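You operate a simulated robot arm through the tools that you are given. There is no shell and no other tool.

You are at the controls of a simulated two-armed robot. One attempt, no reset.

JOB
Brew the coffee and pour some into the yellow mug.
Fine: swing the basket shut, switch on, wait till the dripping stops, switch off, fill the mug about three quarters and stand the carafe back on the hot plate.
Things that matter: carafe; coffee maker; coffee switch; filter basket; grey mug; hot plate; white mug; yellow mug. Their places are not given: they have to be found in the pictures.

Only the result counts: the job must be done as asked and must still hold three seconds after the hand-in. Knocking over, shifting, dropping, spilling or breaking anything else fails it.

ROBOT AND FRAMES
Two 7-joint arms with two-finger parallel grippers on one trunk that stands fixed in place. Base frame: the origin is at the foot of the trunk, x ahead of it, y to its left, z up. Lengths are in mm, angles in rad, forces in N, time in s.
The left shoulder is at [71, 156, 1305], the right one opposite. Each reaches about 1231 mm from its shoulder. Payload 3.91 kg a hand.
The tool frame of a hand sits at the grasp point between the pads (the TCP): z along the fingers, y along the line on which they close. The tips reach 30 mm beyond it. The gripper opens to 110 mm. The fingers are 20 mm wide and 10 mm thick; the gripper's body (48 by 112 mm) begins 55 mm behind the TCP.
Orientation is told as [roll, pitch, yaw] about the base's x, y, z axes, in that order, counted from this pose: with the fingers straight down and closing along the base's y, the tool's x points along the base's -x, its y along +y and its z along -z.

CONTROLS
- The arms move only by the tool play_rows. It takes "left_increments", "right_increments" or both (then of equal length, played together; a hand with none holds still); each is a list of rows, each a list of 7 numbers: the shift along the base's x, y, z in units of 25 mm (1.0 is 25 mm), then the turn, a rotation vector about the base's x, y, z in units of 5 degrees (1.0 is 5 degrees), then the closure, from 0 (fully open) to 1 (shut). In form: [[tx, ty, tz, ax, ay, az, claw], ...]. A call has 1 to 20 rows; each row shifts and turns the commanded pose from where the row before left it. A call with a number of a shift or a turn outside -1 to 1 is refused whole. Each row takes 0.2 s and may step no farther than 50 mm and 0.15 rad from the row before; otherwise, or with a gripper value out of range, the whole call is refused. Where a pose cannot be reached the arm comes as near as it can. A force on the tool above 40 N (or 10 N above the force at the start of the call, whichever is more), or a blocked arm, ends the call early, and 0.2 s more pass. Each finger travels about 108 mm/s and halts on what it meets, pressing with about 32 N; the grip force reading is that of the motor and also rises with nothing between the fingers. The clock runs only during rows and for 0.2 s after the last one: add rows that do not move to give the fingers time. It gives the time, the measured TCP pose, the force on the tool (base axes), the opening and the grip force at its end, in the units of the frame above (readings bear some noise), with the torque about the TCP (base axes, N m) and any sound that the robot's microphone picked up.
- Cameras (640 x 400 px; columns grow to the right, rows downward): "scene" is now at [121.5, -45.3, 1555.8]; the picture's right is [-0.45, -0.90, 0.00], its down [-0.39, 0.19, -0.90] and it looks along [0.81, -0.40, -0.43] (base axes); focal length 283 px, centre (320, 200). "left" rides on the left gripper at [72, -17, -103] in its tool frame; the picture's right is [0.23, 0.97, 0.00], its down [-0.76, 0.18, -0.62] and it looks along [-0.61, 0.14, 0.78] (tool axes); focal length 222 px, centre (320, 200). "right" rides on the right gripper at [72, 17, -103] in its tool frame; the picture's right is [-0.23, 0.97, 0.00], its down [-0.76, -0.18, -0.62] and it looks along [-0.61, -0.14, 0.78] (tool axes); focal length 222 px, centre (320, 200).
- grab_frame(camera): a new picture of that camera. The clock stands still meanwhile.
- lift_body(by): slides the trunk up (or, below 0, down) by that many mm; the arms and the scene camera ride with it, the base frame stays. It gives what a move gives, with no picture.
- turn_head(pan, tilt): turns the head with the scene camera to pan (to the left, within 1.501 rad either way) and tilt (down, from -0.506 to 1.204), counted from straight ahead of the robot. It gives what a move gives.
- locate(camera, pixels): for up to 12 pixels [column, row] of the newest picture of that camera ("zoom" is the newest enlarged one), the place [x, y, z] in the base frame of the surface seen there, good to about 3 mm, but the place of the scene camera against the robot may be out by one fixed shift of up to 18 mm in any direction. The clock stands still meanwhile.
- enlarge(camera, box): a new picture of the part [left, top, right, bottom] of that camera's present view, enlarged. The clock stands still meanwhile.
- sign_off(): hands the job in; it is judged then, once.

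Leave the grippers open and the arms clear of the work at the hand-in unless told otherwise.

The tools are called after "Call:" as name(argument=value, ...) on one line, values as JSON. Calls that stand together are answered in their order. play_rows: Moves the arms, as the interface text tells. Its arguments: {"type":"object","properties":{"left_increments":{"type":"array"},"right_increments":{"type":"array"}},"required":[]} The other tools are called the same way: lift_body (by) moves the trunk up or down; turn_head (pan, tilt) turns the head that bears the scene camera; grab_frame (camera) takes a picture; locate (camera, pixels) gives the place of the surface under pixels of a picture; enlarge (camera, box) takes an enlarged picture of a part of a camera's view; sign_off () hands the job in.

At the start:

```text
time: 0.0
left_tool_pos: [880.1, -72.5, 1381.0]
left_tool_rot: [0.0, -0.002, 0.0]
left_contact_force: [-0.3, -0.3, -0.3]
left_wrist_torque: [0.0, 0.0, -0.03]
left_grip_width: 110.0
left_grip_force: 0.0
right_tool_pos: [429.4, -600.9, 1351.1]
right_tool_rot: [-0.001, 0.0, 0.0]
right_contact_force: [0.6, 0.1, 0.2]
right_wrist_torque: [0.0, -0.01, -0.02]
right_grip_width: 110.0
right_grip_force: 0.0
trunk travel left (down, up): [-750.0, 190.0]
head pan, tilt (commanded): [-0.461, 0.447]
```

scene: 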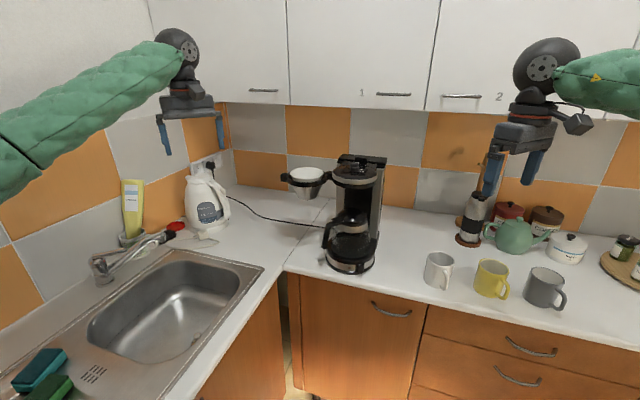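
right: 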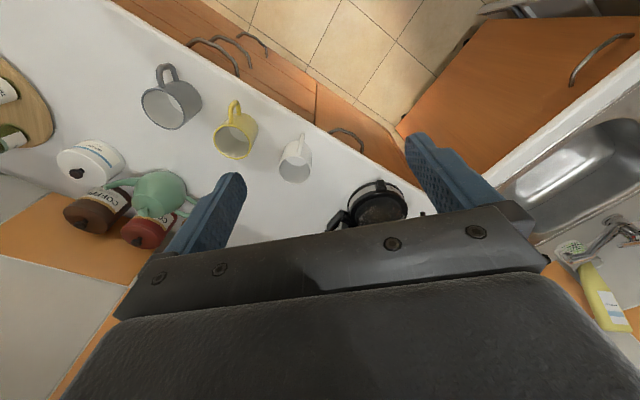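
left: 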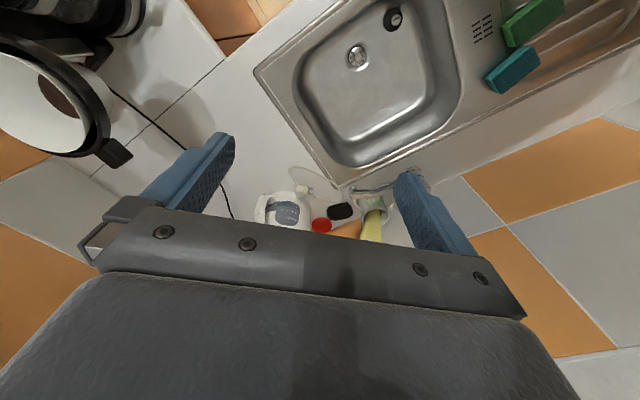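

I see the coffee maker around (350,215) in the scene picture, with the filter basket swung out at (308,180), and the three mugs at (438,270), (490,278), (545,288). I'll enlarge the coffee maker and the mugs first.

Call:
enlarge(camera="scene", box=[270, 140, 400, 285])

Call:
grab_frame(camera="scene")

```text
2.76 times, centred on (335, 212) of scene
```

zoom: 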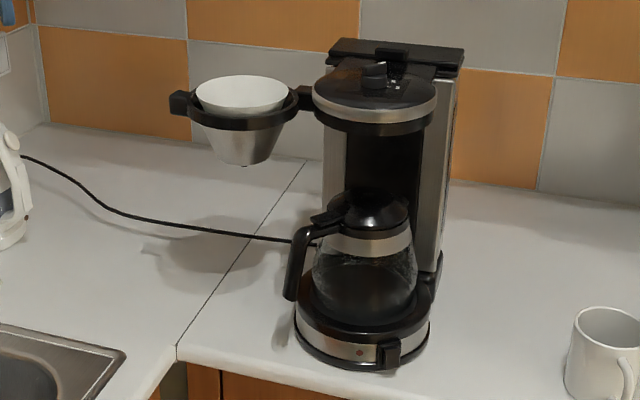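

```text
taken
```

scene: 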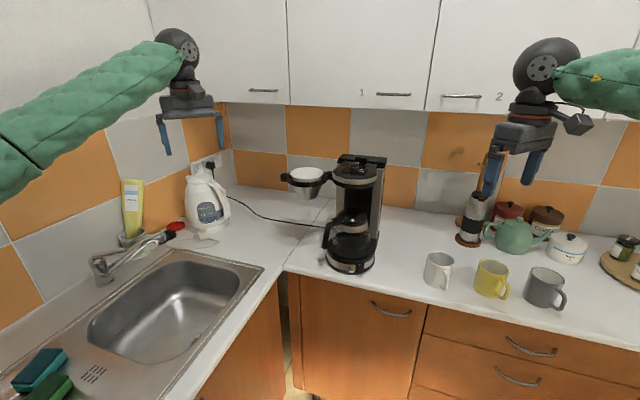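

The zoom shows the basket with a tab handle at (180,103), the hinge at (303,97), the switch at (388,353), and the carafe handle at (297,260). I'll get positions for these points and then for the mugs.

Call:
locate(camera="zoom", pixels=[[180, 103], [240, 118], [303, 97], [375, 115], [388, 350], [388, 365], [297, 265], [320, 225], [377, 215], [365, 270], [360, 352], [242, 150]])

Call:
locate(camera="scene", pixels=[[438, 275], [428, 270], [452, 268], [490, 283], [477, 277], [502, 290], [545, 295], [492, 262], [493, 297], [545, 270], [439, 255], [470, 240]])

```text
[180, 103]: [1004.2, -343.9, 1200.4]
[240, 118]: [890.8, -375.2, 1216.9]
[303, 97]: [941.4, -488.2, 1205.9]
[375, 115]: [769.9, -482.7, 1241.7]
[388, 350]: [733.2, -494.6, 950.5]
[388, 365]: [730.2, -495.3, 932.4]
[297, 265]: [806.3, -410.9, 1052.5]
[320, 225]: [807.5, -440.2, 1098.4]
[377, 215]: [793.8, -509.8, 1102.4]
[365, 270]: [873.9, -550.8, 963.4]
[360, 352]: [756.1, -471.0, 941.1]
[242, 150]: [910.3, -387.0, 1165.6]
```

```text
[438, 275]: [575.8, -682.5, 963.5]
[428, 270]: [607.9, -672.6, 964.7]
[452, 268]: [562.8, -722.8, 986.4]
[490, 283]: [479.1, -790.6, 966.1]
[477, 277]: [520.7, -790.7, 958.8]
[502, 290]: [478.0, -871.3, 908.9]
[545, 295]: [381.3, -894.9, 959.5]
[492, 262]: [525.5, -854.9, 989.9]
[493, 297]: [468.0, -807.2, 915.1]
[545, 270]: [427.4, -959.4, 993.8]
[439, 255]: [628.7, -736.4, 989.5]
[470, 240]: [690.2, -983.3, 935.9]
```

The counter runs obliquely to the base axes. I'll zoom in closer on the lower machine (switch and hot plate), with the clock standing still.

Call:
enlarge(camera="scene", box=[315, 240, 385, 284])

Call:
enlarge(camera="scene", box=[280, 150, 390, 219])

```text
9.09 times, centred on (350, 262) of scene
```

zoom: 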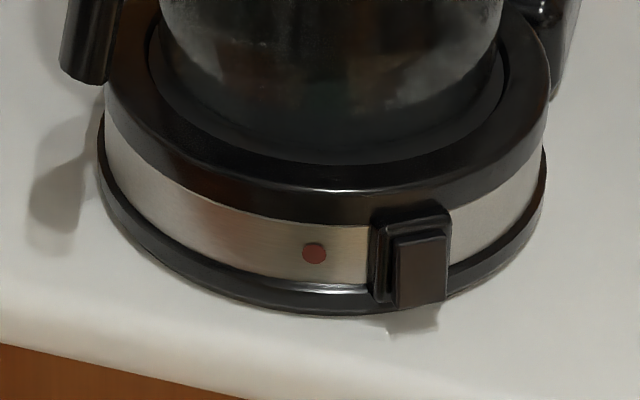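

```text
5.80 times, centred on (335, 184) of scene
```

zoom: 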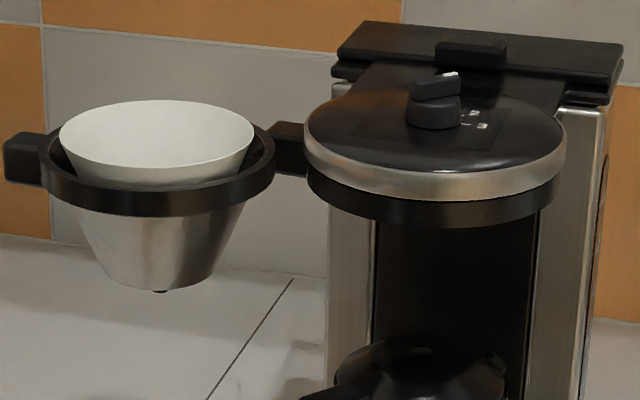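

The second zoom shows the basket ring hinged at (290,150) beside the head. I'll locate ring, tab, hinge, head rim and tower edges.

Call:
locate(camera="zoom", pixels=[[22, 160], [45, 150], [60, 190], [150, 203], [265, 180], [290, 155], [310, 150], [435, 187], [560, 160], [345, 70], [615, 55], [590, 250]])

Call:
enlarge(camera="scene", box=[315, 240, 385, 284])

```text
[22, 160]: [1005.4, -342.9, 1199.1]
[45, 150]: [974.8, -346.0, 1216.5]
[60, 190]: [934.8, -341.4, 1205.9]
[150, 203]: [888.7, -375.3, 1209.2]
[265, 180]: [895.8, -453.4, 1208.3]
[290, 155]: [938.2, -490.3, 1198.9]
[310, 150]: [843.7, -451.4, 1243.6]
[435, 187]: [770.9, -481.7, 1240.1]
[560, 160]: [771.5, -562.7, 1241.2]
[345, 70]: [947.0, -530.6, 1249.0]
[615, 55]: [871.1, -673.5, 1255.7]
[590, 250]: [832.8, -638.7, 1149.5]
```

```text
9.09 times, centred on (350, 262) of scene
```

zoom: 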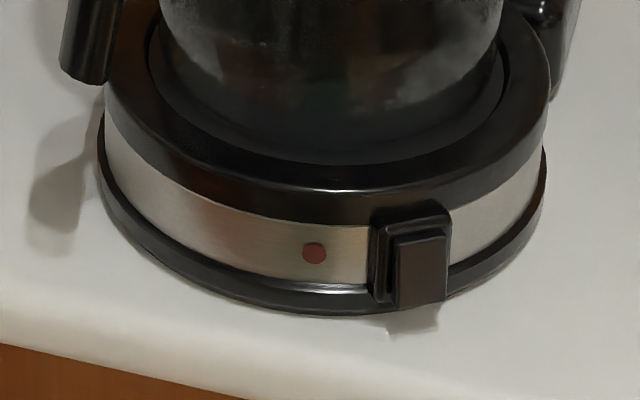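

Now I'll locate the walls, the cabinets' lower edge and the counter (clearance matters), plus details of switch and hot plate from the zoom.

Call:
locate(camera="zoom", pixels=[[315, 253], [410, 215], [440, 215], [420, 240], [420, 265], [420, 300], [440, 270], [402, 270], [383, 250], [210, 220], [335, 185], [500, 225]])

Call:
locate(camera="scene", pixels=[[230, 100], [290, 104], [350, 107], [420, 109], [270, 150], [330, 130], [400, 150], [286, 271], [420, 331], [480, 358], [290, 205], [255, 240]])

```text
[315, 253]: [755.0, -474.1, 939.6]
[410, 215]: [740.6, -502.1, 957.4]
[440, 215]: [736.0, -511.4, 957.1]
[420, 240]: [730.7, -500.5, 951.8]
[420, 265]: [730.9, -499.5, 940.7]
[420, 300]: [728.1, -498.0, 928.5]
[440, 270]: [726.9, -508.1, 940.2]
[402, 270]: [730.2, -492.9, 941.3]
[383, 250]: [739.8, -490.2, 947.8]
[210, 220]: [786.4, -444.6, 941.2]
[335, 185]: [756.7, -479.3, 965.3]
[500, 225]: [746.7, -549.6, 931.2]
```

```text
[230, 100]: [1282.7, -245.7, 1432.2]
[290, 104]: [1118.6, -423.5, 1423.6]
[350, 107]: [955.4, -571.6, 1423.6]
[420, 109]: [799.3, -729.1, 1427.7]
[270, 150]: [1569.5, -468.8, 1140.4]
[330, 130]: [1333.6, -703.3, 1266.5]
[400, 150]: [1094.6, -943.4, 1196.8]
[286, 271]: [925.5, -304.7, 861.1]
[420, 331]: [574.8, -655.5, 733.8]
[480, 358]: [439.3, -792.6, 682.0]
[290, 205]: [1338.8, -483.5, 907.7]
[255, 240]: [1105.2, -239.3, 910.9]
```

The wall and cabinet faces run at about 45° in the base frame (cabinet face roughly x−y≈1530, bottom at z≈1424). To calibrate the scene camera's shift, I'll grab the right and left hand pictures and locate the mugs and machine parts in them.

Call:
grab_frame(camera="right")

Call:
grab_frame(camera="left")

Call:
enlarge(camera="right", box=[200, 80, 330, 190])

```text
taken
```

right: 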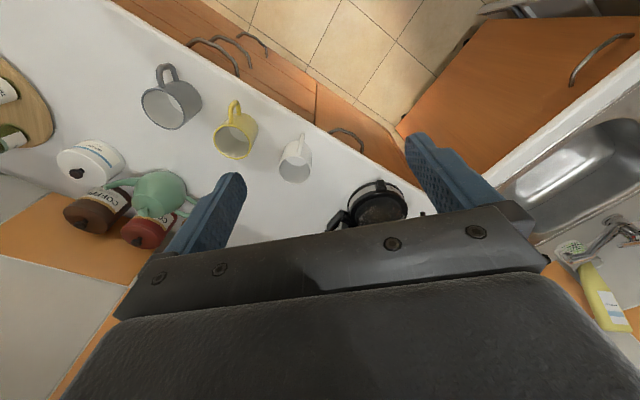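

```text
taken
```

left: 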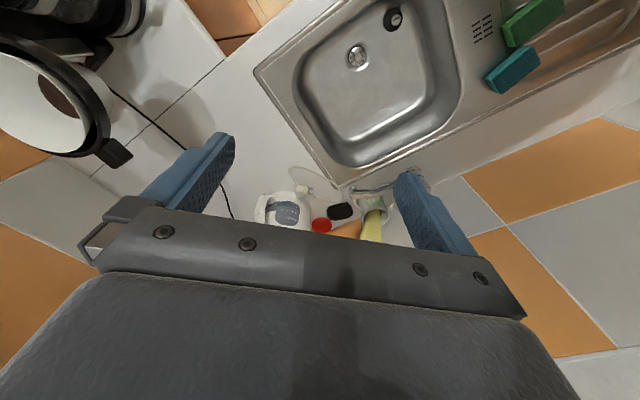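

```text
3.64 times, centred on (265, 135) of right
```

zoom: 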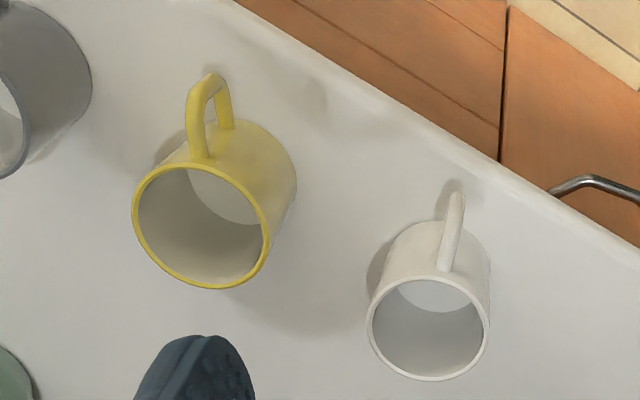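

Locating the yellow mug's rim points in this right-hand zoom (rim ellipse left (133,207), right (268,235), top (190,167), bottom (205,289)), its handle top (208,78), and counter points.

Call:
locate(camera="zoom", pixels=[[134, 210], [267, 245], [195, 165], [205, 287], [200, 105], [207, 90], [205, 240], [280, 300], [371, 325], [488, 325], [428, 279], [430, 379]])

Call:
locate(camera="right", pixels=[[380, 185], [380, 205], [345, 215], [405, 200], [300, 220], [170, 100], [148, 95], [190, 105], [330, 200], [365, 190], [395, 215], [280, 100]])

Call:
locate(camera="left", pixels=[[118, 153], [100, 150], [95, 120], [60, 152], [100, 90], [20, 55], [125, 20], [45, 50], [75, 50], [200, 100], [5, 150], [90, 70]])

```text
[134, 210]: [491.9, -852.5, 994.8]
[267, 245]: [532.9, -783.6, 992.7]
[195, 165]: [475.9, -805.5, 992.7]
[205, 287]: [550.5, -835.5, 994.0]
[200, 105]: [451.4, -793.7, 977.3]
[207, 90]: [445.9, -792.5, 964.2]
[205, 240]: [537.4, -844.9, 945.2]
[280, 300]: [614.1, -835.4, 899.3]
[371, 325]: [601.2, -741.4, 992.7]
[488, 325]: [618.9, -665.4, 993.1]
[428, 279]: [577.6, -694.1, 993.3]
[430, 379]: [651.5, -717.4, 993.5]
```

```text
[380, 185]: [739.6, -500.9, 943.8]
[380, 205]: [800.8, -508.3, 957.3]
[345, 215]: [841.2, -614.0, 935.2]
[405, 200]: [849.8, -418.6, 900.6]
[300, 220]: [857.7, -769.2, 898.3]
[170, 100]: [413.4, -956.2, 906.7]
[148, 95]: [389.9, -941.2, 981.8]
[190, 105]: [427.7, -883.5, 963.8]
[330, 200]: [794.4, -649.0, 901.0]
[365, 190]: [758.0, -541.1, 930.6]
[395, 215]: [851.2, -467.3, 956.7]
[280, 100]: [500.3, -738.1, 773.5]
```

```text
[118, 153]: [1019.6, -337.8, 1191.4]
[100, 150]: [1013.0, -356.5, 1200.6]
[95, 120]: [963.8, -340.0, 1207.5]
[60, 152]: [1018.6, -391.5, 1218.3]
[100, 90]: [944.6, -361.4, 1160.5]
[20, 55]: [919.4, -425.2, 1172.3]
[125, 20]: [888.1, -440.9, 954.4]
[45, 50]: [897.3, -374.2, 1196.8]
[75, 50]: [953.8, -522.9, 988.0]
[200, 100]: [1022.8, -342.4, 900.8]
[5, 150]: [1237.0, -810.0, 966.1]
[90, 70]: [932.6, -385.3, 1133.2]
```

Hand cameras put the counter at z≈900, mug rims at z≈993 and the yellow mug's centre near (513,−819); the scene camera reads about 9 mm higher. Next, I move the left hand toward (800,−420,1400) so its camera looks down on the basket and hinge.

Call:
play_rows(left_increments=[[-0.25, -1, 0.1, 0, 0, 0, 0], [-0.25, -1, 0.1, 0, 0, 0, 0], [-0.25, -1, 0.1, 0, 0, 0, 0], [-0.25, -1, 0.1, 0, 0, 0, 0], [-0.25, -1, 0.1, 0, 0, 0, 0], [-0.25, -1, 0.1, 0, 0, 0, 0], [-0.25, -1, 0.1, 0, 0, 0, 0], [-0.25, -1, 0.1, 0, 0, 0, 0], [-0.25, -1, 0, 0, 0, 0, 0], [-0.25, -1, 0, 0, 0, 0, 0], [-0.25, -1, 0, 0, 0, 0, 0], [-0.25, -1, 0, 0, 0, 0, 0], [-0.25, -1, 0, 0, 0, 0, 0], [0, -1, 0, 0, 0, 0, 0], [0, 0, 0, 0, 0, 0, 0]])

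Call:
grab_frame(camera="left")

Call:
grab_frame(camera="scene")

```text
time: 3.2
left_tool_pos: [801.2, -398.0, 1400.8]
left_tool_rot: [0.0, 0.001, 0.001]
left_contact_force: [-0.3, -0.2, 0.0]
left_wrist_torque: [0.0, 0.0, -0.01]
left_grip_width: 109.7
left_grip_force: 0.0
left hand out of reach, approached as far as the arm can: row 14
right_tool_pos: [428.7, -602.5, 1351.0]
right_tool_rot: [0.003, 0.0, 0.0]
right_contact_force: [-0.3, 0.0, 0.1]
right_wrist_torque: [0.0, -0.01, -0.02]
right_grip_width: 110.1
right_grip_force: 0.1
trunk travel left (down, up): [-750.0, 190.0]
head pan, tilt (commanded): [-0.461, 0.447]
```

```text
taken
```

left: 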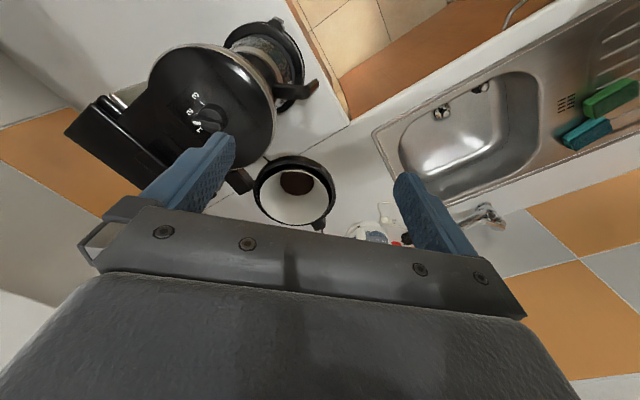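

```text
taken
```

scene: 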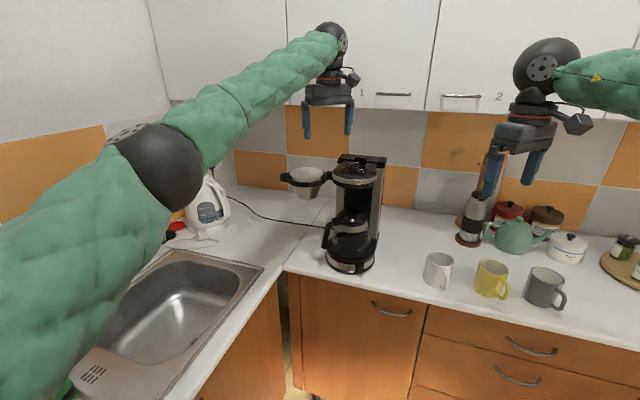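

The view now shows the head at (210,110), basket at (293,190), hinge arm near (243,180), and tab near (318,223). I'll enlarge this region.

Call:
enlarge(camera="left", box=[140, 20, 350, 240])

Call:
enlarge(camera="left", box=[230, 140, 350, 240])

```text
1.82 times, centred on (245, 130) of left
```

zoom: 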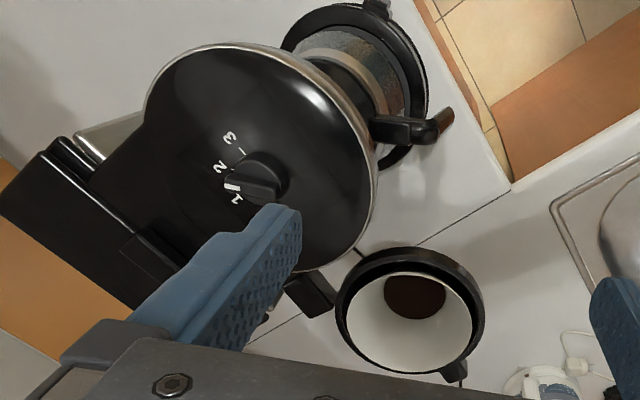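

```text
4.00 times, centred on (290, 190) of left
```

zoom: 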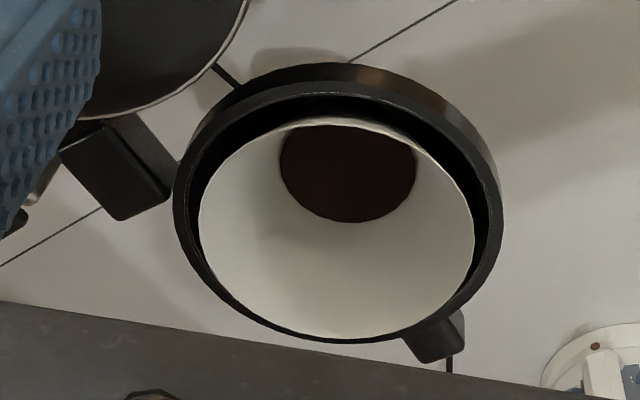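

Locating in this zoom: ring edge points, tab corners (437,345), (460,350), (415,350), the hinge block (110,165), (120,210), (150,180).

Call:
locate(camera="zoom", pixels=[[180, 200], [490, 200], [330, 85], [455, 120], [255, 330], [450, 330], [437, 352], [412, 345], [463, 340], [110, 150], [120, 205], [150, 180]])

Call:
enlarge(camera="left", box=[140, 20, 350, 240])

```text
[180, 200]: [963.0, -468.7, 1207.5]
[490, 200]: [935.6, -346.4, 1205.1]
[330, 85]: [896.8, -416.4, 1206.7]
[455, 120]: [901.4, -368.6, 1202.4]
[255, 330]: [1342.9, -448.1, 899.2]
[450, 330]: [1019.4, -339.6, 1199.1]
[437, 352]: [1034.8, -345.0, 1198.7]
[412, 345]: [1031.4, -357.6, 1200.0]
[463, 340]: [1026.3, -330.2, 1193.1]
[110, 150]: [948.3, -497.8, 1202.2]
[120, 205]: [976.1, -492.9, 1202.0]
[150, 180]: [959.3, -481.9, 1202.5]
```

```text
1.82 times, centred on (245, 130) of left
```

zoom: 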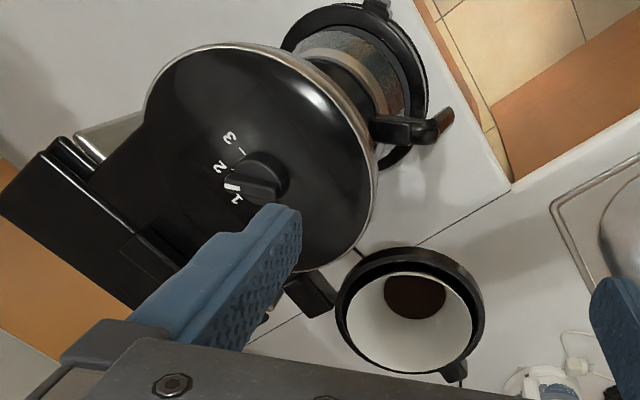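

I'll locate head rim points, tower corners, and carafe/handle/hot-plate points in this wider zoom.

Call:
locate(camera="zoom", pixels=[[148, 100], [365, 135], [290, 58], [368, 210], [325, 262], [60, 150], [8, 200], [125, 300], [225, 60], [265, 180], [430, 128], [400, 125]])

Call:
enlarge(camera="left", box=[215, 10, 335, 100])

```text
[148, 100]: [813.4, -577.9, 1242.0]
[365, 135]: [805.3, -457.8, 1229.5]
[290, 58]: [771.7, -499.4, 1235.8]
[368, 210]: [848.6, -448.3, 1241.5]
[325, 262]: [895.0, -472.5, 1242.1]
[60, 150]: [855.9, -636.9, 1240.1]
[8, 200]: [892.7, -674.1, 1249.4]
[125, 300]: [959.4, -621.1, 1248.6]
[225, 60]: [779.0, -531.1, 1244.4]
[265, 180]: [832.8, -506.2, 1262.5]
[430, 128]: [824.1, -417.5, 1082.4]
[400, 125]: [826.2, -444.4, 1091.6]
```

```text
4.44 times, centred on (275, 55) of left
```

zoom: 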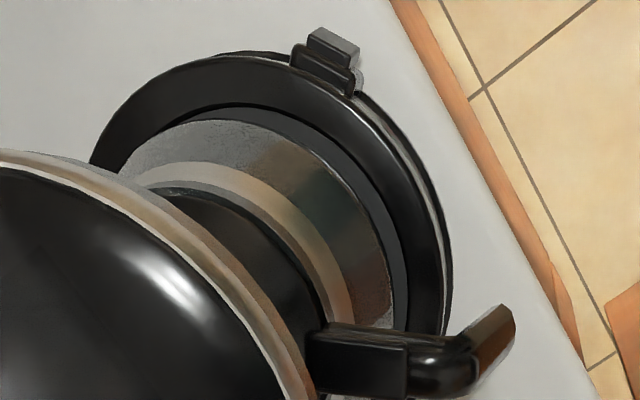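

Basket measured in the hand frame: ring centre ≈ (960,−405), radius 64, top z≈1206. Its tab ends at ≈ (1031,−338), and the head centre is ≈ (847,−517). So the basket should swing about 90° about a pivot near (960,−518). I'll pull the left arm away and bring the right hand, fingers closed and tilted 20° forward, to a staging point in front of the basket.

Call:
play_rows(left_increments=[[-0.5, 1, 0, 0, 0, 0, 0], [-0.5, 1, 0, 0, 0, 0, 0], [-0.5, 1, 0, 0, 0, 0, 0], [-0.5, 1, 0, 0, 0, 0, 0], [-0.5, 1, 0, 0, 0, 0, 0], [-0.5, 1, 0, 0, 0, 0, 0], [-0.5, 1, 0, 0, 0, 0, 0], [-0.5, 1, 0, 0, 0, 0, 0], [-0.5, 1, 0, 0, 0, 0, 0], [-0.5, 1, 0, 0, 0, 0, 0], [-0.5, 1, 0, 0, 0, 0, 0], [-0.5, 1, 0, 0, 0, 0, 0], [-0.5, 1, 0, 0, 0, 0, 0], [-0.5, 1, 0, 0, 0, 0, 0], [-0.5, 1, 0, 0, 0, 0, 0], [-0.5, 1, 0, 0, 0, 0, 0], [0, 0.5, 0, 0, 0, 0, 0]], right_increments=[[0, 0, 0.2, 0, 0, 0, 0.5], [0, 0, 0.2, 0, 0, 0, 1], [0.4, 0.5, 0.2, 0, 0, 0, 1], [0.4, 0.5, 0.2, 0, 0, 0, 1], [0.6, 0.6, 0.2, 0, 0, 0, 1], [0.7, 0.7, 0.2, 0, 0, 0, 1], [0.8, 0.8, 0.2, 0, 0, 0, 1], [0.8, 0.8, 0.2, 0, 0, 0, 1], [0.8, 0.8, 0.2, 0, 0, 0, 1], [0.8, 0.8, 0.2, 0, 0, 0, 1], [0.8, 0.8, 0, 0, -1, 0, 1], [0.8, 0.8, 0, 0, -1, 0, 1], [0.8, 0.8, 0, 0, -1, 0, 1], [0.8, 0.8, 0, 0, -1, 0, 1], [0.8, 0.8, 0, 0, 0, 0, 1], [0.8, 0.8, 0, 0, 0, 0, 1], [0.8, 0.6, 0, 0, 0, 0, 1]])

Call:
grab_frame(camera="scene")

Call:
grab_frame(camera="right")

```text
time: 6.8
left_tool_pos: [602.3, 14.3, 1400.3]
left_tool_rot: [-0.001, 0.002, 0.001]
left_contact_force: [-0.2, -0.5, -0.1]
left_wrist_torque: [-0.01, -0.01, -0.04]
left_grip_width: 109.9
left_grip_force: 0.1
right_tool_pos: [702.6, -327.8, 1400.9]
right_tool_rot: [-0.001, -0.346, -0.002]
right_contact_force: [0.2, -0.4, -0.1]
right_wrist_torque: [-0.01, 0.03, 0.01]
right_grip_width: 0.0
right_grip_force: 31.8
trunk travel left (down, up): [-750.0, 190.0]
head pan, tilt (commanded): [-0.461, 0.447]
```

```text
taken
```

scene: 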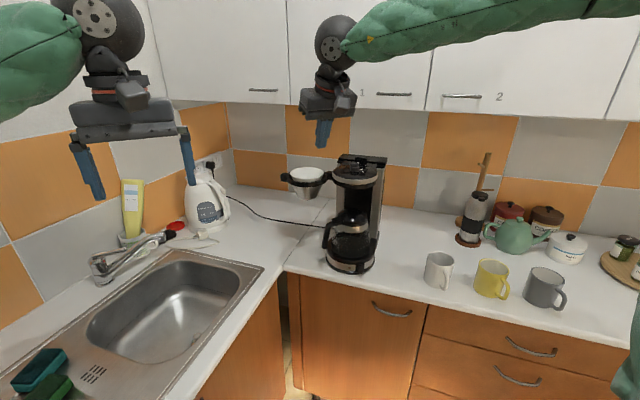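

```text
taken
```

right: 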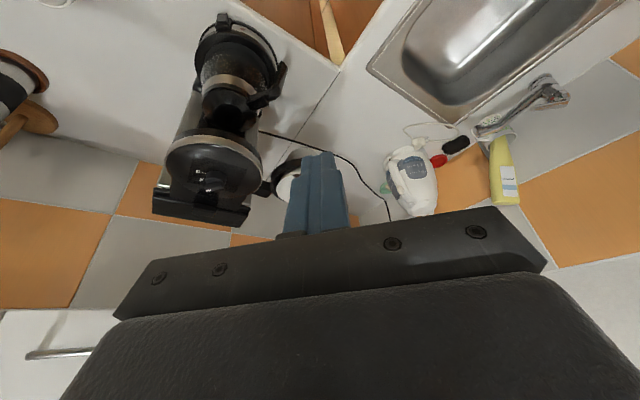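

Both arms arrived as planned. Next I take the right hand to just above the spot behind the tab, TCP about (1041,−377,1290).

Call:
play_rows(right_increments=[[0.9, 0, 0, 0, 0, 0, 1], [1, 0, 0, 0, 0, 0, 1], [1, 0, 0, 0, 0, 0, 1], [1, 0, 0, 0, 0, 0, 1], [1, 0, 0, 0, 0, 0, 1], [1, 0, 0, 0, 0, 0, 1], [1, 0, 0, 0, 0, 0, 1], [1, -0.2, -0.4, 0, 0, 0, 1], [1, -0.2, -0.4, 0, 0, 0, 1], [1, -0.2, -0.6, 0, 0, 0, 1], [1, -0.3, -0.6, 0, 0, 0, 1], [1, -0.3, -0.6, 0, 0, 0, 1], [1, -0.3, -0.6, 0, 0, 0, 1], [0.6, -0.4, -0.6, 0, 0, 0, 1], [0, 0, -0.5, 0, 0, 0, 1], [0, 0, 0, 0, 0, 0, 1]])

Call:
grab_frame(camera="scene")

Call:
grab_frame(camera="right")

Call:
grab_frame(camera="left")

```text
time: 10.2
left_tool_pos: [601.1, 15.1, 1401.2]
left_tool_rot: [0.0, 0.002, 0.003]
left_contact_force: [0.3, -0.5, 0.1]
left_wrist_torque: [-0.02, 0.01, 0.04]
left_grip_width: 109.9
left_grip_force: 0.0
right_tool_pos: [1038.8, -376.9, 1291.8]
right_tool_rot: [-0.001, -0.347, 0.001]
right_contact_force: [0.1, -0.6, 0.5]
right_wrist_torque: [0.02, -0.01, 0.0]
right_grip_width: 0.2
right_grip_force: 31.4
trunk travel left (down, up): [-750.0, 190.0]
head pan, tilt (commanded): [-0.461, 0.447]
```

```text
taken
```

scene: 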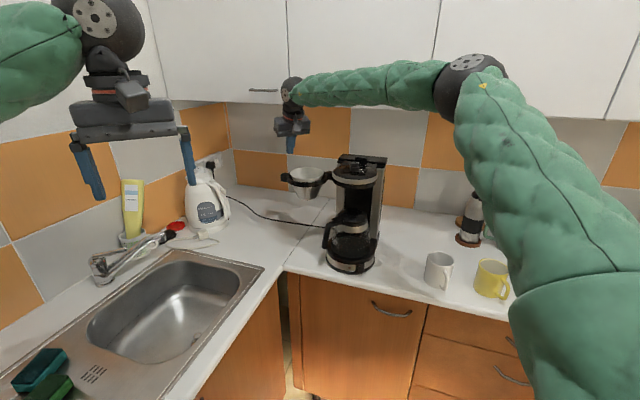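

```text
taken
```

right: 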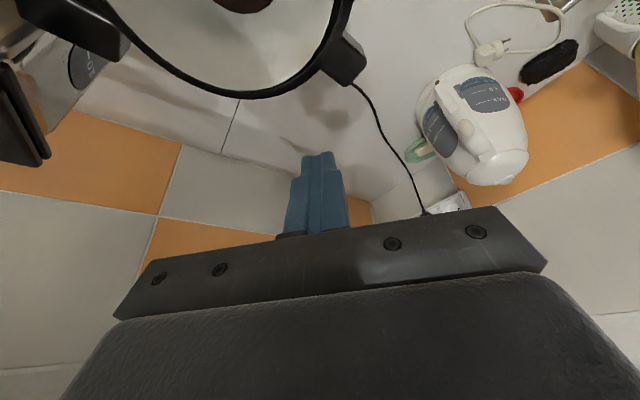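

```text
taken
```

left: 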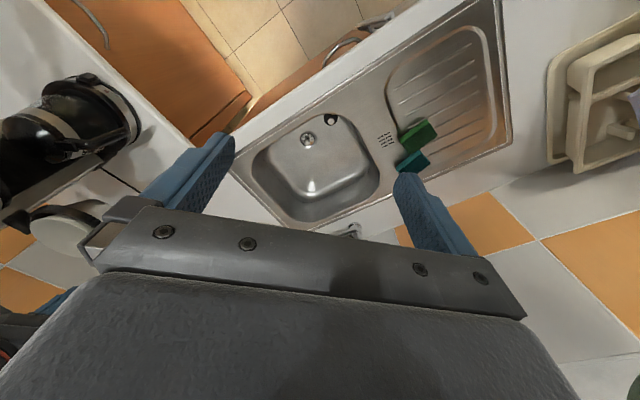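

The right camera clearly shows the tab at (345,62), with the closed fingers behind it at (318,190). I'll locate the tab's corners precisely.

Call:
locate(camera="right", pixels=[[322, 68], [348, 37], [362, 60], [345, 80], [340, 55], [352, 72], [250, 90], [330, 25], [170, 55], [325, 10], [318, 158], [115, 35]])

Call:
enlarge(camera="right", box=[280, 20, 400, 110])

```text
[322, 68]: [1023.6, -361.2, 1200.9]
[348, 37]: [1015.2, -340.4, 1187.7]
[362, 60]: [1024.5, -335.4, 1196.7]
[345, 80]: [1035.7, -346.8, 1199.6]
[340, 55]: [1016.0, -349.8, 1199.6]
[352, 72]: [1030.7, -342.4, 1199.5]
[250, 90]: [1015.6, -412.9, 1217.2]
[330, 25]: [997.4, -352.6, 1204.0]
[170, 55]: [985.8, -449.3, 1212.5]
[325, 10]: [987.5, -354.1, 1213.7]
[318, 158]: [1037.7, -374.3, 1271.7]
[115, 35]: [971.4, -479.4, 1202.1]
```

```text
4.44 times, centred on (340, 65) of right
```

zoom: 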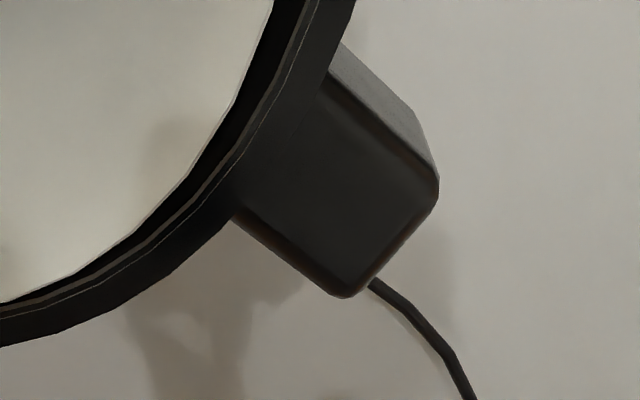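

The tab top is at z≈1200, with its back corners at (1023,−361) and (1036,−347). I'll lower the fingertips behind it (TCP z≈1204) and start the arc about the pivot, stopping half way to look.

Call:
play_rows(right_increments=[[0, 0, -0.88, 0, 0, 0, 1], [0, 0, -0.88, 0, 0, 0, 1], [0, 0, -0.88, 0, 0, 0, 1], [0, 0, -0.88, 0, 0, 0, 1], [0, 0, 0, 0, 0, 0, 1], [-0.36, 0.19, 0, 0, 0, 0, 1], [-0.37, 0.19, 0, 0, 0, 0, 1], [-0.38, 0.15, 0, 0, 0, 0, 1], [-0.39, 0.14, 0, 0, 0, 0, 1], [-0.8, 0.19, 0, 0, 0, 0, 1], [-0.82, 0.1, 0, 0, 0, 0, 1], [0, 0, 0, 0, 0, 0, 1]])

Call:
grab_frame(camera="scene")

Call:
grab_frame(camera="right")

```text
time: 12.8
left_tool_pos: [597.4, 15.9, 1402.3]
left_tool_rot: [-0.001, -0.002, 0.001]
left_contact_force: [-0.1, 0.1, -0.5]
left_wrist_torque: [-0.01, -0.01, 0.02]
left_grip_width: 109.8
left_grip_force: 0.0
right_tool_pos: [959.0, -351.6, 1208.3]
right_tool_rot: [-0.003, -0.351, 0.0]
right_contact_force: [0.0, -0.9, 28.9]
right_wrist_torque: [-0.35, 0.27, 0.01]
right_grip_width: 0.0
right_grip_force: 32.0
trunk travel left (down, up): [-750.0, 190.0]
head pan, tilt (commanded): [-0.461, 0.447]
```

```text
taken
```

scene: 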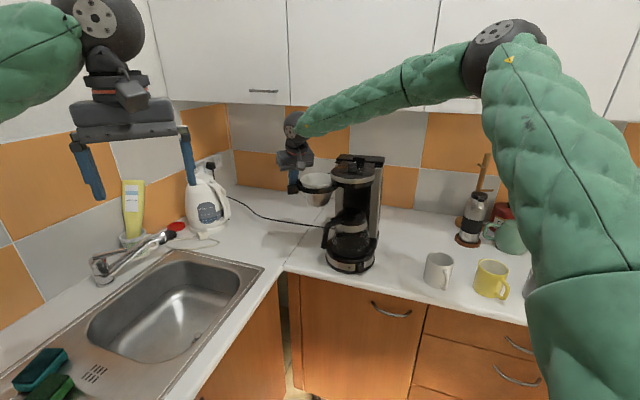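

```text
taken
```

right: 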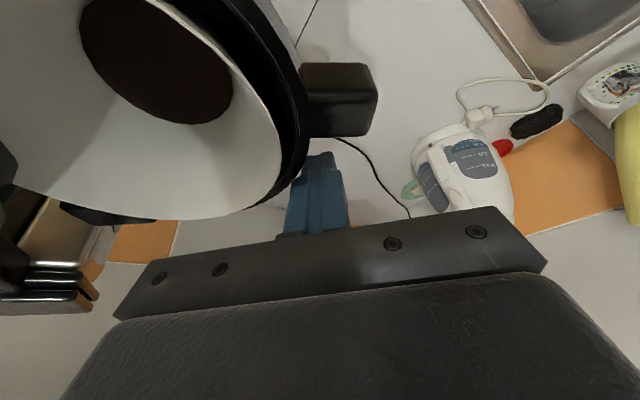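

The basket turned about 20° with the finger in the corner behind the tab. I read 29 N upward with the hand 4 mm above its commanded height, so the finger is resting on the ring edge. I'll raise 7 mm to relieve that, then continue the arc slowly.

Call:
play_rows(right_increments=[[0, 0, 0.3, 0, 0, 0, 1], [0, 0, 0, 0, 0, 0, 1]])

Call:
enlarge(camera="right", box=[250, 60, 400, 250])

```text
time: 13.4
left_tool_pos: [602.2, 17.2, 1401.1]
left_tool_rot: [0.0, 0.001, 0.002]
left_contact_force: [-0.7, 0.0, -0.2]
left_wrist_torque: [-0.01, 0.01, 0.01]
left_grip_width: 110.0
left_grip_force: 0.0
right_tool_pos: [960.9, -352.5, 1210.7]
right_tool_rot: [-0.001, -0.346, 0.003]
right_contact_force: [-0.2, 0.4, 0.3]
right_wrist_torque: [0.0, 0.01, -0.01]
right_grip_width: 0.0
right_grip_force: 31.8
trunk travel left (down, up): [-750.0, 190.0]
head pan, tilt (commanded): [-0.461, 0.447]
```

```text
2.11 times, centred on (325, 155) of right
```

zoom: 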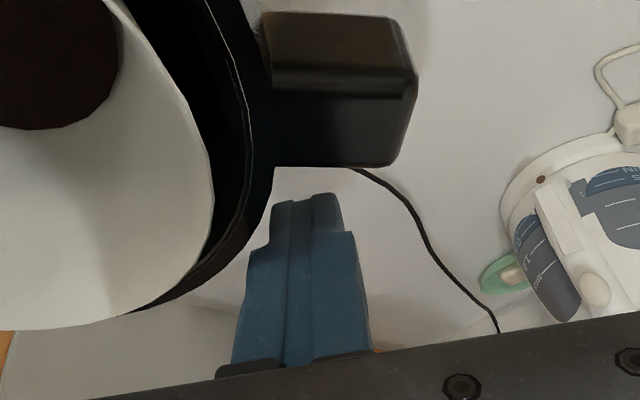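

Force is gone and the finger stays behind the tab. Continuing the arc to about 136°.

Call:
play_rows(right_increments=[[-0.41, 0, 0, 0, 0, 0, 1], [-0.41, -0.01, 0, 0, 0, 0, 1], [-0.41, -0.05, 0, 0, 0, 0, 1], [-0.41, -0.06, 0, 0, 0, 0, 1], [-0.79, -0.2, 0, 0, 0, 0, 1], [-0.76, -0.3, 0, 0, 0, 0, 1], [-0.72, -0.39, 0, 0, 0, 0, 1], [-0.67, -0.48, 0, 0, 0, 0, 1], [-0.6, -0.56, 0, 0, 0, 0, 1], [0, 0, 0, 0, 0, 0, 1]])

Call:
grab_frame(camera="scene")

Call:
grab_frame(camera="right")

```text
time: 15.6
left_tool_pos: [601.4, 15.8, 1401.2]
left_tool_rot: [-0.001, 0.003, 0.002]
left_contact_force: [0.3, 0.6, -0.2]
left_wrist_torque: [-0.01, 0.05, 0.01]
left_grip_width: 110.0
left_grip_force: 0.0
right_tool_pos: [831.8, -403.4, 1213.3]
right_tool_rot: [-0.003, -0.349, 0.0]
right_contact_force: [0.1, -0.2, -0.3]
right_wrist_torque: [0.03, 0.02, -0.01]
right_grip_width: 0.0
right_grip_force: 32.1
trunk travel left (down, up): [-750.0, 190.0]
head pan, tilt (commanded): [-0.461, 0.447]
```

```text
taken
```

scene: 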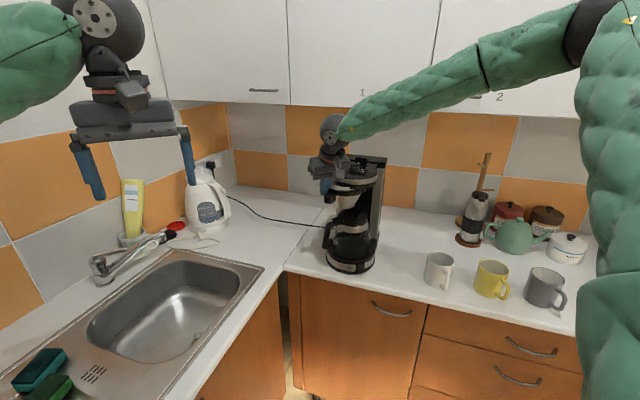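

```text
taken
```

right: 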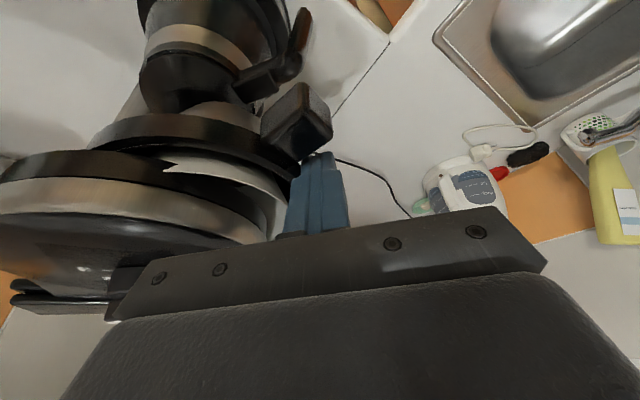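

The basket is following well; the body clears the head by a small margin. I continue the last part of the arc in small steps until it is shut.

Call:
play_rows(right_increments=[[-0.27, -0.31, 0, 0, 0, 0, 1], [-0.27, -0.31, 0, 0, 0, 0, 1], [-0.22, -0.34, 0, 0, 0, 0, 1], [-0.22, -0.34, 0, 0, 0, 0, 1], [-0.12, -0.21, 0, 0, 0, 0, 1], [-0.1, -0.21, 0, 0, 0, 0, 1], [0, 0, 0, 0, 0, 0, 1]])

Call:
grab_frame(camera="scene")

Call:
grab_frame(camera="right")

Call:
enlarge(camera="scene", box=[290, 140, 400, 210])

```text
time: 17.2
left_tool_pos: [600.9, 17.8, 1401.6]
left_tool_rot: [-0.001, -0.001, 0.002]
left_contact_force: [-0.3, 0.4, -0.2]
left_wrist_torque: [-0.01, 0.02, -0.01]
left_grip_width: 110.0
left_grip_force: 0.0
right_tool_pos: [801.2, -444.4, 1216.3]
right_tool_rot: [0.001, -0.349, 0.001]
right_contact_force: [-3.5, 13.3, 3.1]
right_wrist_torque: [-0.14, -0.08, 0.05]
right_grip_width: 0.0
right_grip_force: 31.6
trunk travel left (down, up): [-750.0, 190.0]
head pan, tilt (commanded): [-0.461, 0.447]
```

```text
taken
```

scene: 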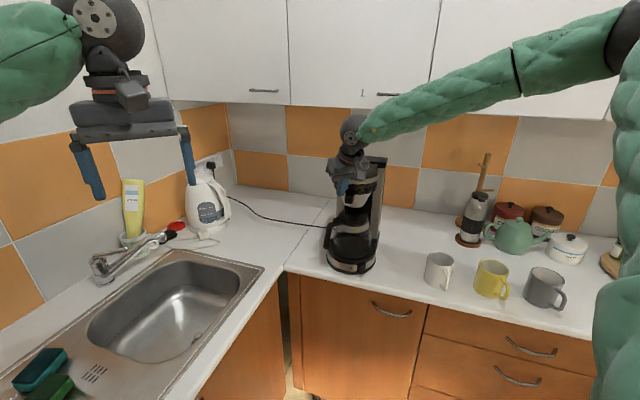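

```text
taken
```

right: 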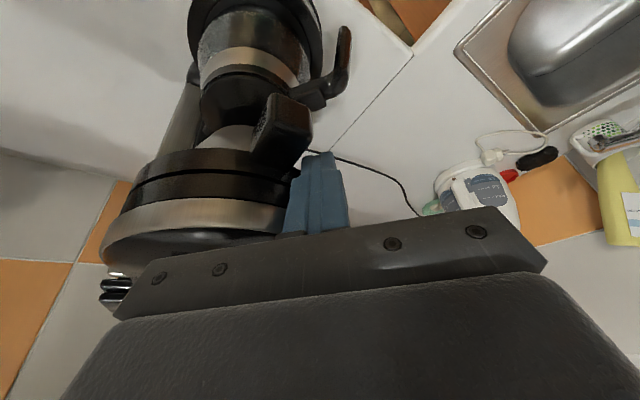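

```text
5.71 times, centred on (345, 175) of scene
```

zoom: 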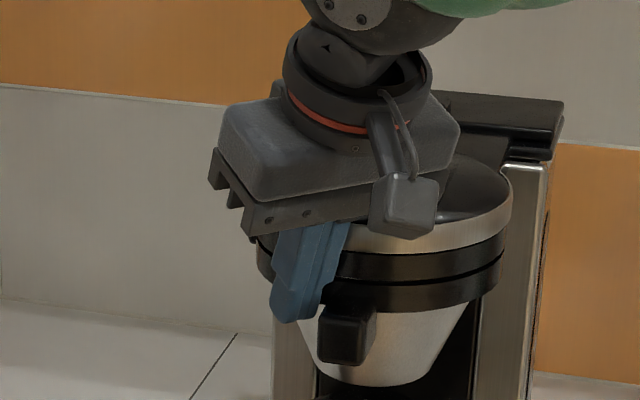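

The basket looks shut under the head and the finger reads a 13 N reaction. I'll press a few mm more to make sure it's home, then look.

Call:
play_rows(right_increments=[[-0.06, -0.16, 0, 0, 0, 0, 1], [-0.06, -0.16, 0, 0, 0, 0, 1], [0, 0, 0, 0, 0, 0, 1]])

Call:
grab_frame(camera="right")

Call:
enlarge(camera="scene", box=[290, 140, 400, 210])

```text
time: 18.0
left_tool_pos: [599.3, 18.3, 1401.1]
left_tool_rot: [-0.001, 0.0, 0.002]
left_contact_force: [-0.1, -0.1, 0.4]
left_wrist_torque: [0.0, 0.01, -0.01]
left_grip_width: 110.2
left_grip_force: 0.0
right_tool_pos: [796.8, -452.6, 1214.4]
right_tool_rot: [-0.002, -0.351, -0.001]
right_contact_force: [-5.4, 17.0, 10.0]
right_wrist_torque: [-0.35, -0.12, 0.03]
right_grip_width: 0.0
right_grip_force: 31.9
trunk travel left (down, up): [-750.0, 190.0]
head pan, tilt (commanded): [-0.461, 0.447]
```

```text
taken
```

right: 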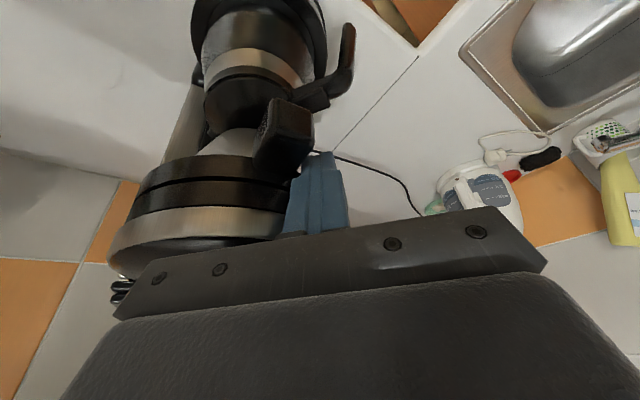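

```text
5.71 times, centred on (345, 175) of scene
```

zoom: 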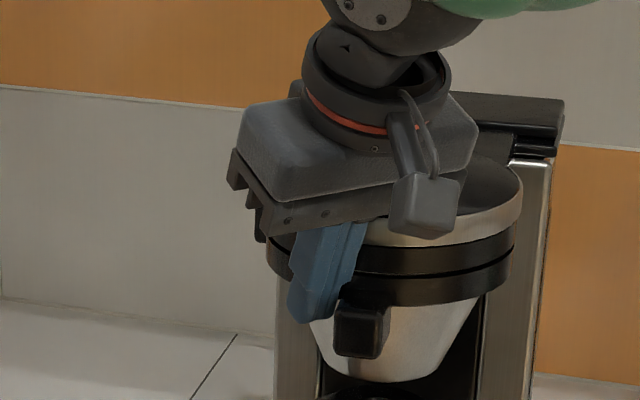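

The last push moved the finger 8 mm at 17 N, and the machine itself seems to have slid a few mm, so I stop pushing. I'll back the finger off toward +y, then up and away, and check basket and machine.

Call:
play_rows(right_increments=[[0.1, 0.4, 0, 0, 0, 0, 1], [0, 0.8, 0, 0, 0, 0, 1], [-0.2, 0.8, 0.2, 0, 0, 0, 1], [-0.5, 0.8, 0.5, 0, 0, 0, 1], [-0.8, 0.5, 0.8, 0, 0, 0, 1], [-1, 0, 0.8, 0, 0, 0, 1], [-1, 0, 0.8, 0, 0, 0, 1], [-1, 0, 0.5, 0, 0, 0, 1], [-1, 0, 0, 0, 0, 0, 1], [-1, 0, 0, 0, 0, 0, 1], [-1, 0, 0, 0, 0, 0, 1], [0, 0, 0, 0, 0, 0, 1]])

Call:
grab_frame(camera="scene")

Call:
enlarge(camera="scene", box=[270, 140, 400, 285])

Call:
grab_frame(camera="right")

```text
time: 20.6
left_tool_pos: [602.0, 16.4, 1401.6]
left_tool_rot: [-0.001, 0.003, 0.002]
left_contact_force: [0.2, -0.1, 0.4]
left_wrist_torque: [0.02, 0.06, 0.0]
left_grip_width: 110.0
left_grip_force: 0.0
right_tool_pos: [614.6, -373.3, 1302.1]
right_tool_rot: [0.002, -0.346, -0.001]
right_contact_force: [-0.3, -0.3, 0.1]
right_wrist_torque: [0.03, 0.0, -0.02]
right_grip_width: 0.0
right_grip_force: 31.8
trunk travel left (down, up): [-750.0, 190.0]
head pan, tilt (commanded): [-0.461, 0.447]
```

```text
taken
```

scene: 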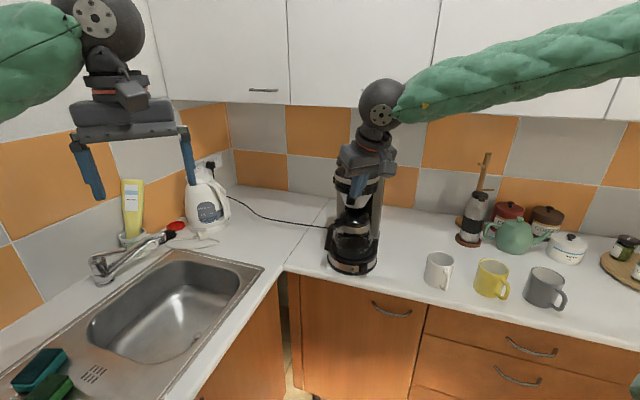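

```text
2.76 times, centred on (335, 212) of scene
```

zoom: 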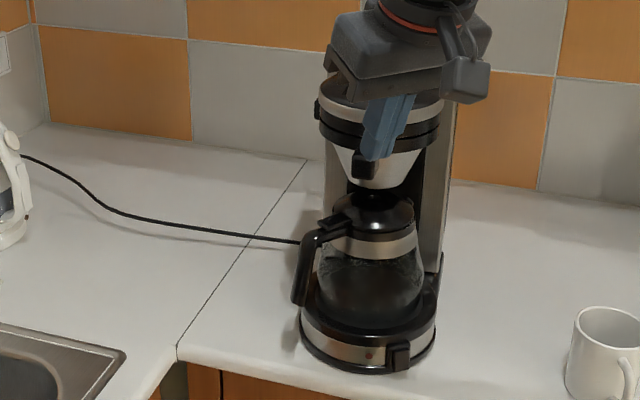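

```text
taken
```

right: 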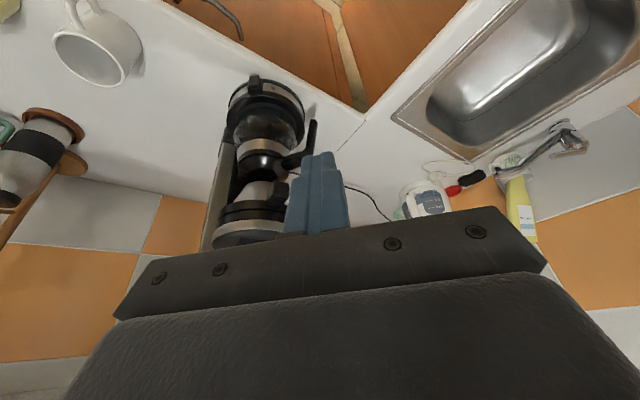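

The basket is shut: its cone sits centred under the head and above the carafe. Next I look at the switch: in the right camera it's near (254,82), so I'll enlarge that and the scene view of it.

Call:
enlarge(camera="right", box=[215, 60, 325, 180])

Call:
locate(camera="right", pixels=[[254, 78], [254, 88], [258, 83], [250, 83], [310, 125], [312, 150], [297, 160], [260, 147], [230, 95], [300, 95], [265, 187], [240, 210]])

Call:
enlarge(camera="scene", box=[315, 240, 385, 284])

```text
3.33 times, centred on (270, 120) of right
```

zoom: 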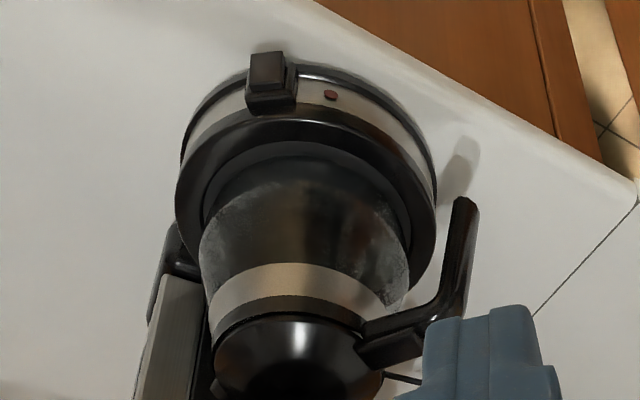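

```text
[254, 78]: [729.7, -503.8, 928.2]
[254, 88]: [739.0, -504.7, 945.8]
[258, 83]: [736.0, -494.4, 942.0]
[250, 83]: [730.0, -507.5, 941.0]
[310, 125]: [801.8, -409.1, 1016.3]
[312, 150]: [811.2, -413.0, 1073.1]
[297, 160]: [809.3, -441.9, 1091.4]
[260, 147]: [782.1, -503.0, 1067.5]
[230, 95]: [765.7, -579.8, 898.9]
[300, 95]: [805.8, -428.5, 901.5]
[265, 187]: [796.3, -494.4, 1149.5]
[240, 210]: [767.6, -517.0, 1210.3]
```

```text
9.09 times, centred on (350, 262) of scene
```

zoom: 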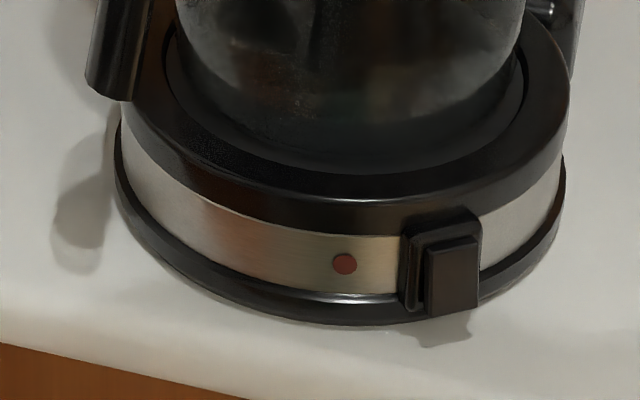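

The switch is a rocker whose lower end sticks out (≈(730,−504,928)) while its top sits in the housing (≈(739,−505,946)), so pressing the lower end inward should switch on. I'll bring the closed right fingertips about 40 mm in front of it for a closer look.

Call:
play_rows(right_increments=[[0, 0, 0, 0, 0, -1, 1], [0, -0.3, -0.6, 0, 0, -1, 1], [0, -0.3, -0.9, 0, 0, -1, 1], [0.1, -0.3, -1, 0, 0, 0, 1], [0.1, -0.3, -1, 0, 0, 0, 1], [0.1, -0.3, -1, 0, 0, 0, 1], [0.1, -0.3, -1, 0, 0, 0, 1], [0.2, -0.3, -1, 0, 0, 0, 1], [0.2, -0.3, -1, 0, 0, 0, 1], [0.2, -0.4, -1, 0, 0, 0, 1], [0.2, -0.4, -1, 0, 0, 0, 1], [0.3, -0.4, -1, 0, 0, 0, 1], [0.3, -0.4, -1, 0, 0, 0, 1], [0.3, -0.4, -1, 0, 0, 0, 1], [0.2, -0.1, -0.8, 0, 0, 0, 1], [0, 0, -0.5, 0, 0, 0, 1], [0, 0, 0, 0, 0, 0, 1]])

Call:
grab_frame(camera="right")

Call:
grab_frame(camera="scene")

```text
time: 24.2
left_tool_pos: [600.4, 16.4, 1402.2]
left_tool_rot: [0.0, -0.001, 0.002]
left_contact_force: [-0.1, 0.4, 0.5]
left_wrist_torque: [-0.04, 0.04, -0.01]
left_grip_width: 109.7
left_grip_force: 0.0
right_tool_pos: [669.2, -484.3, 959.1]
right_tool_rot: [0.0, -0.351, -0.261]
right_contact_force: [0.2, -0.6, -0.2]
right_wrist_torque: [0.02, 0.04, 0.01]
right_grip_width: 0.1
right_grip_force: 31.9
trunk travel left (down, up): [-750.0, 190.0]
head pan, tilt (commanded): [-0.461, 0.447]
```

```text
taken
```

right: 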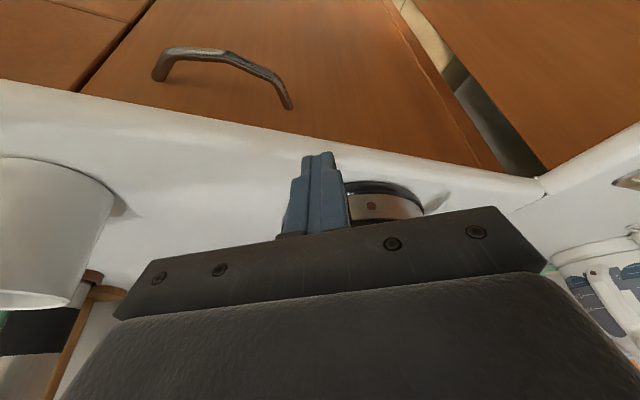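

```text
taken
```

scene: 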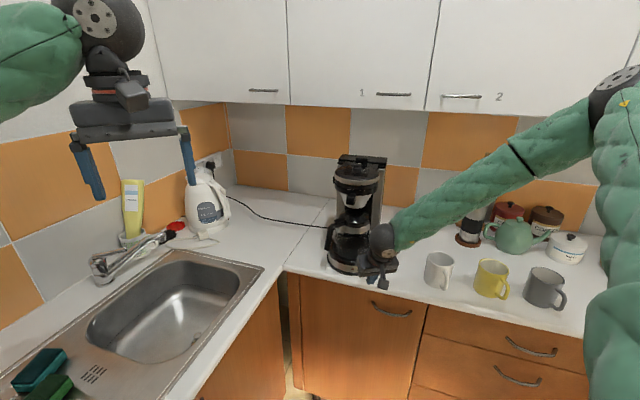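

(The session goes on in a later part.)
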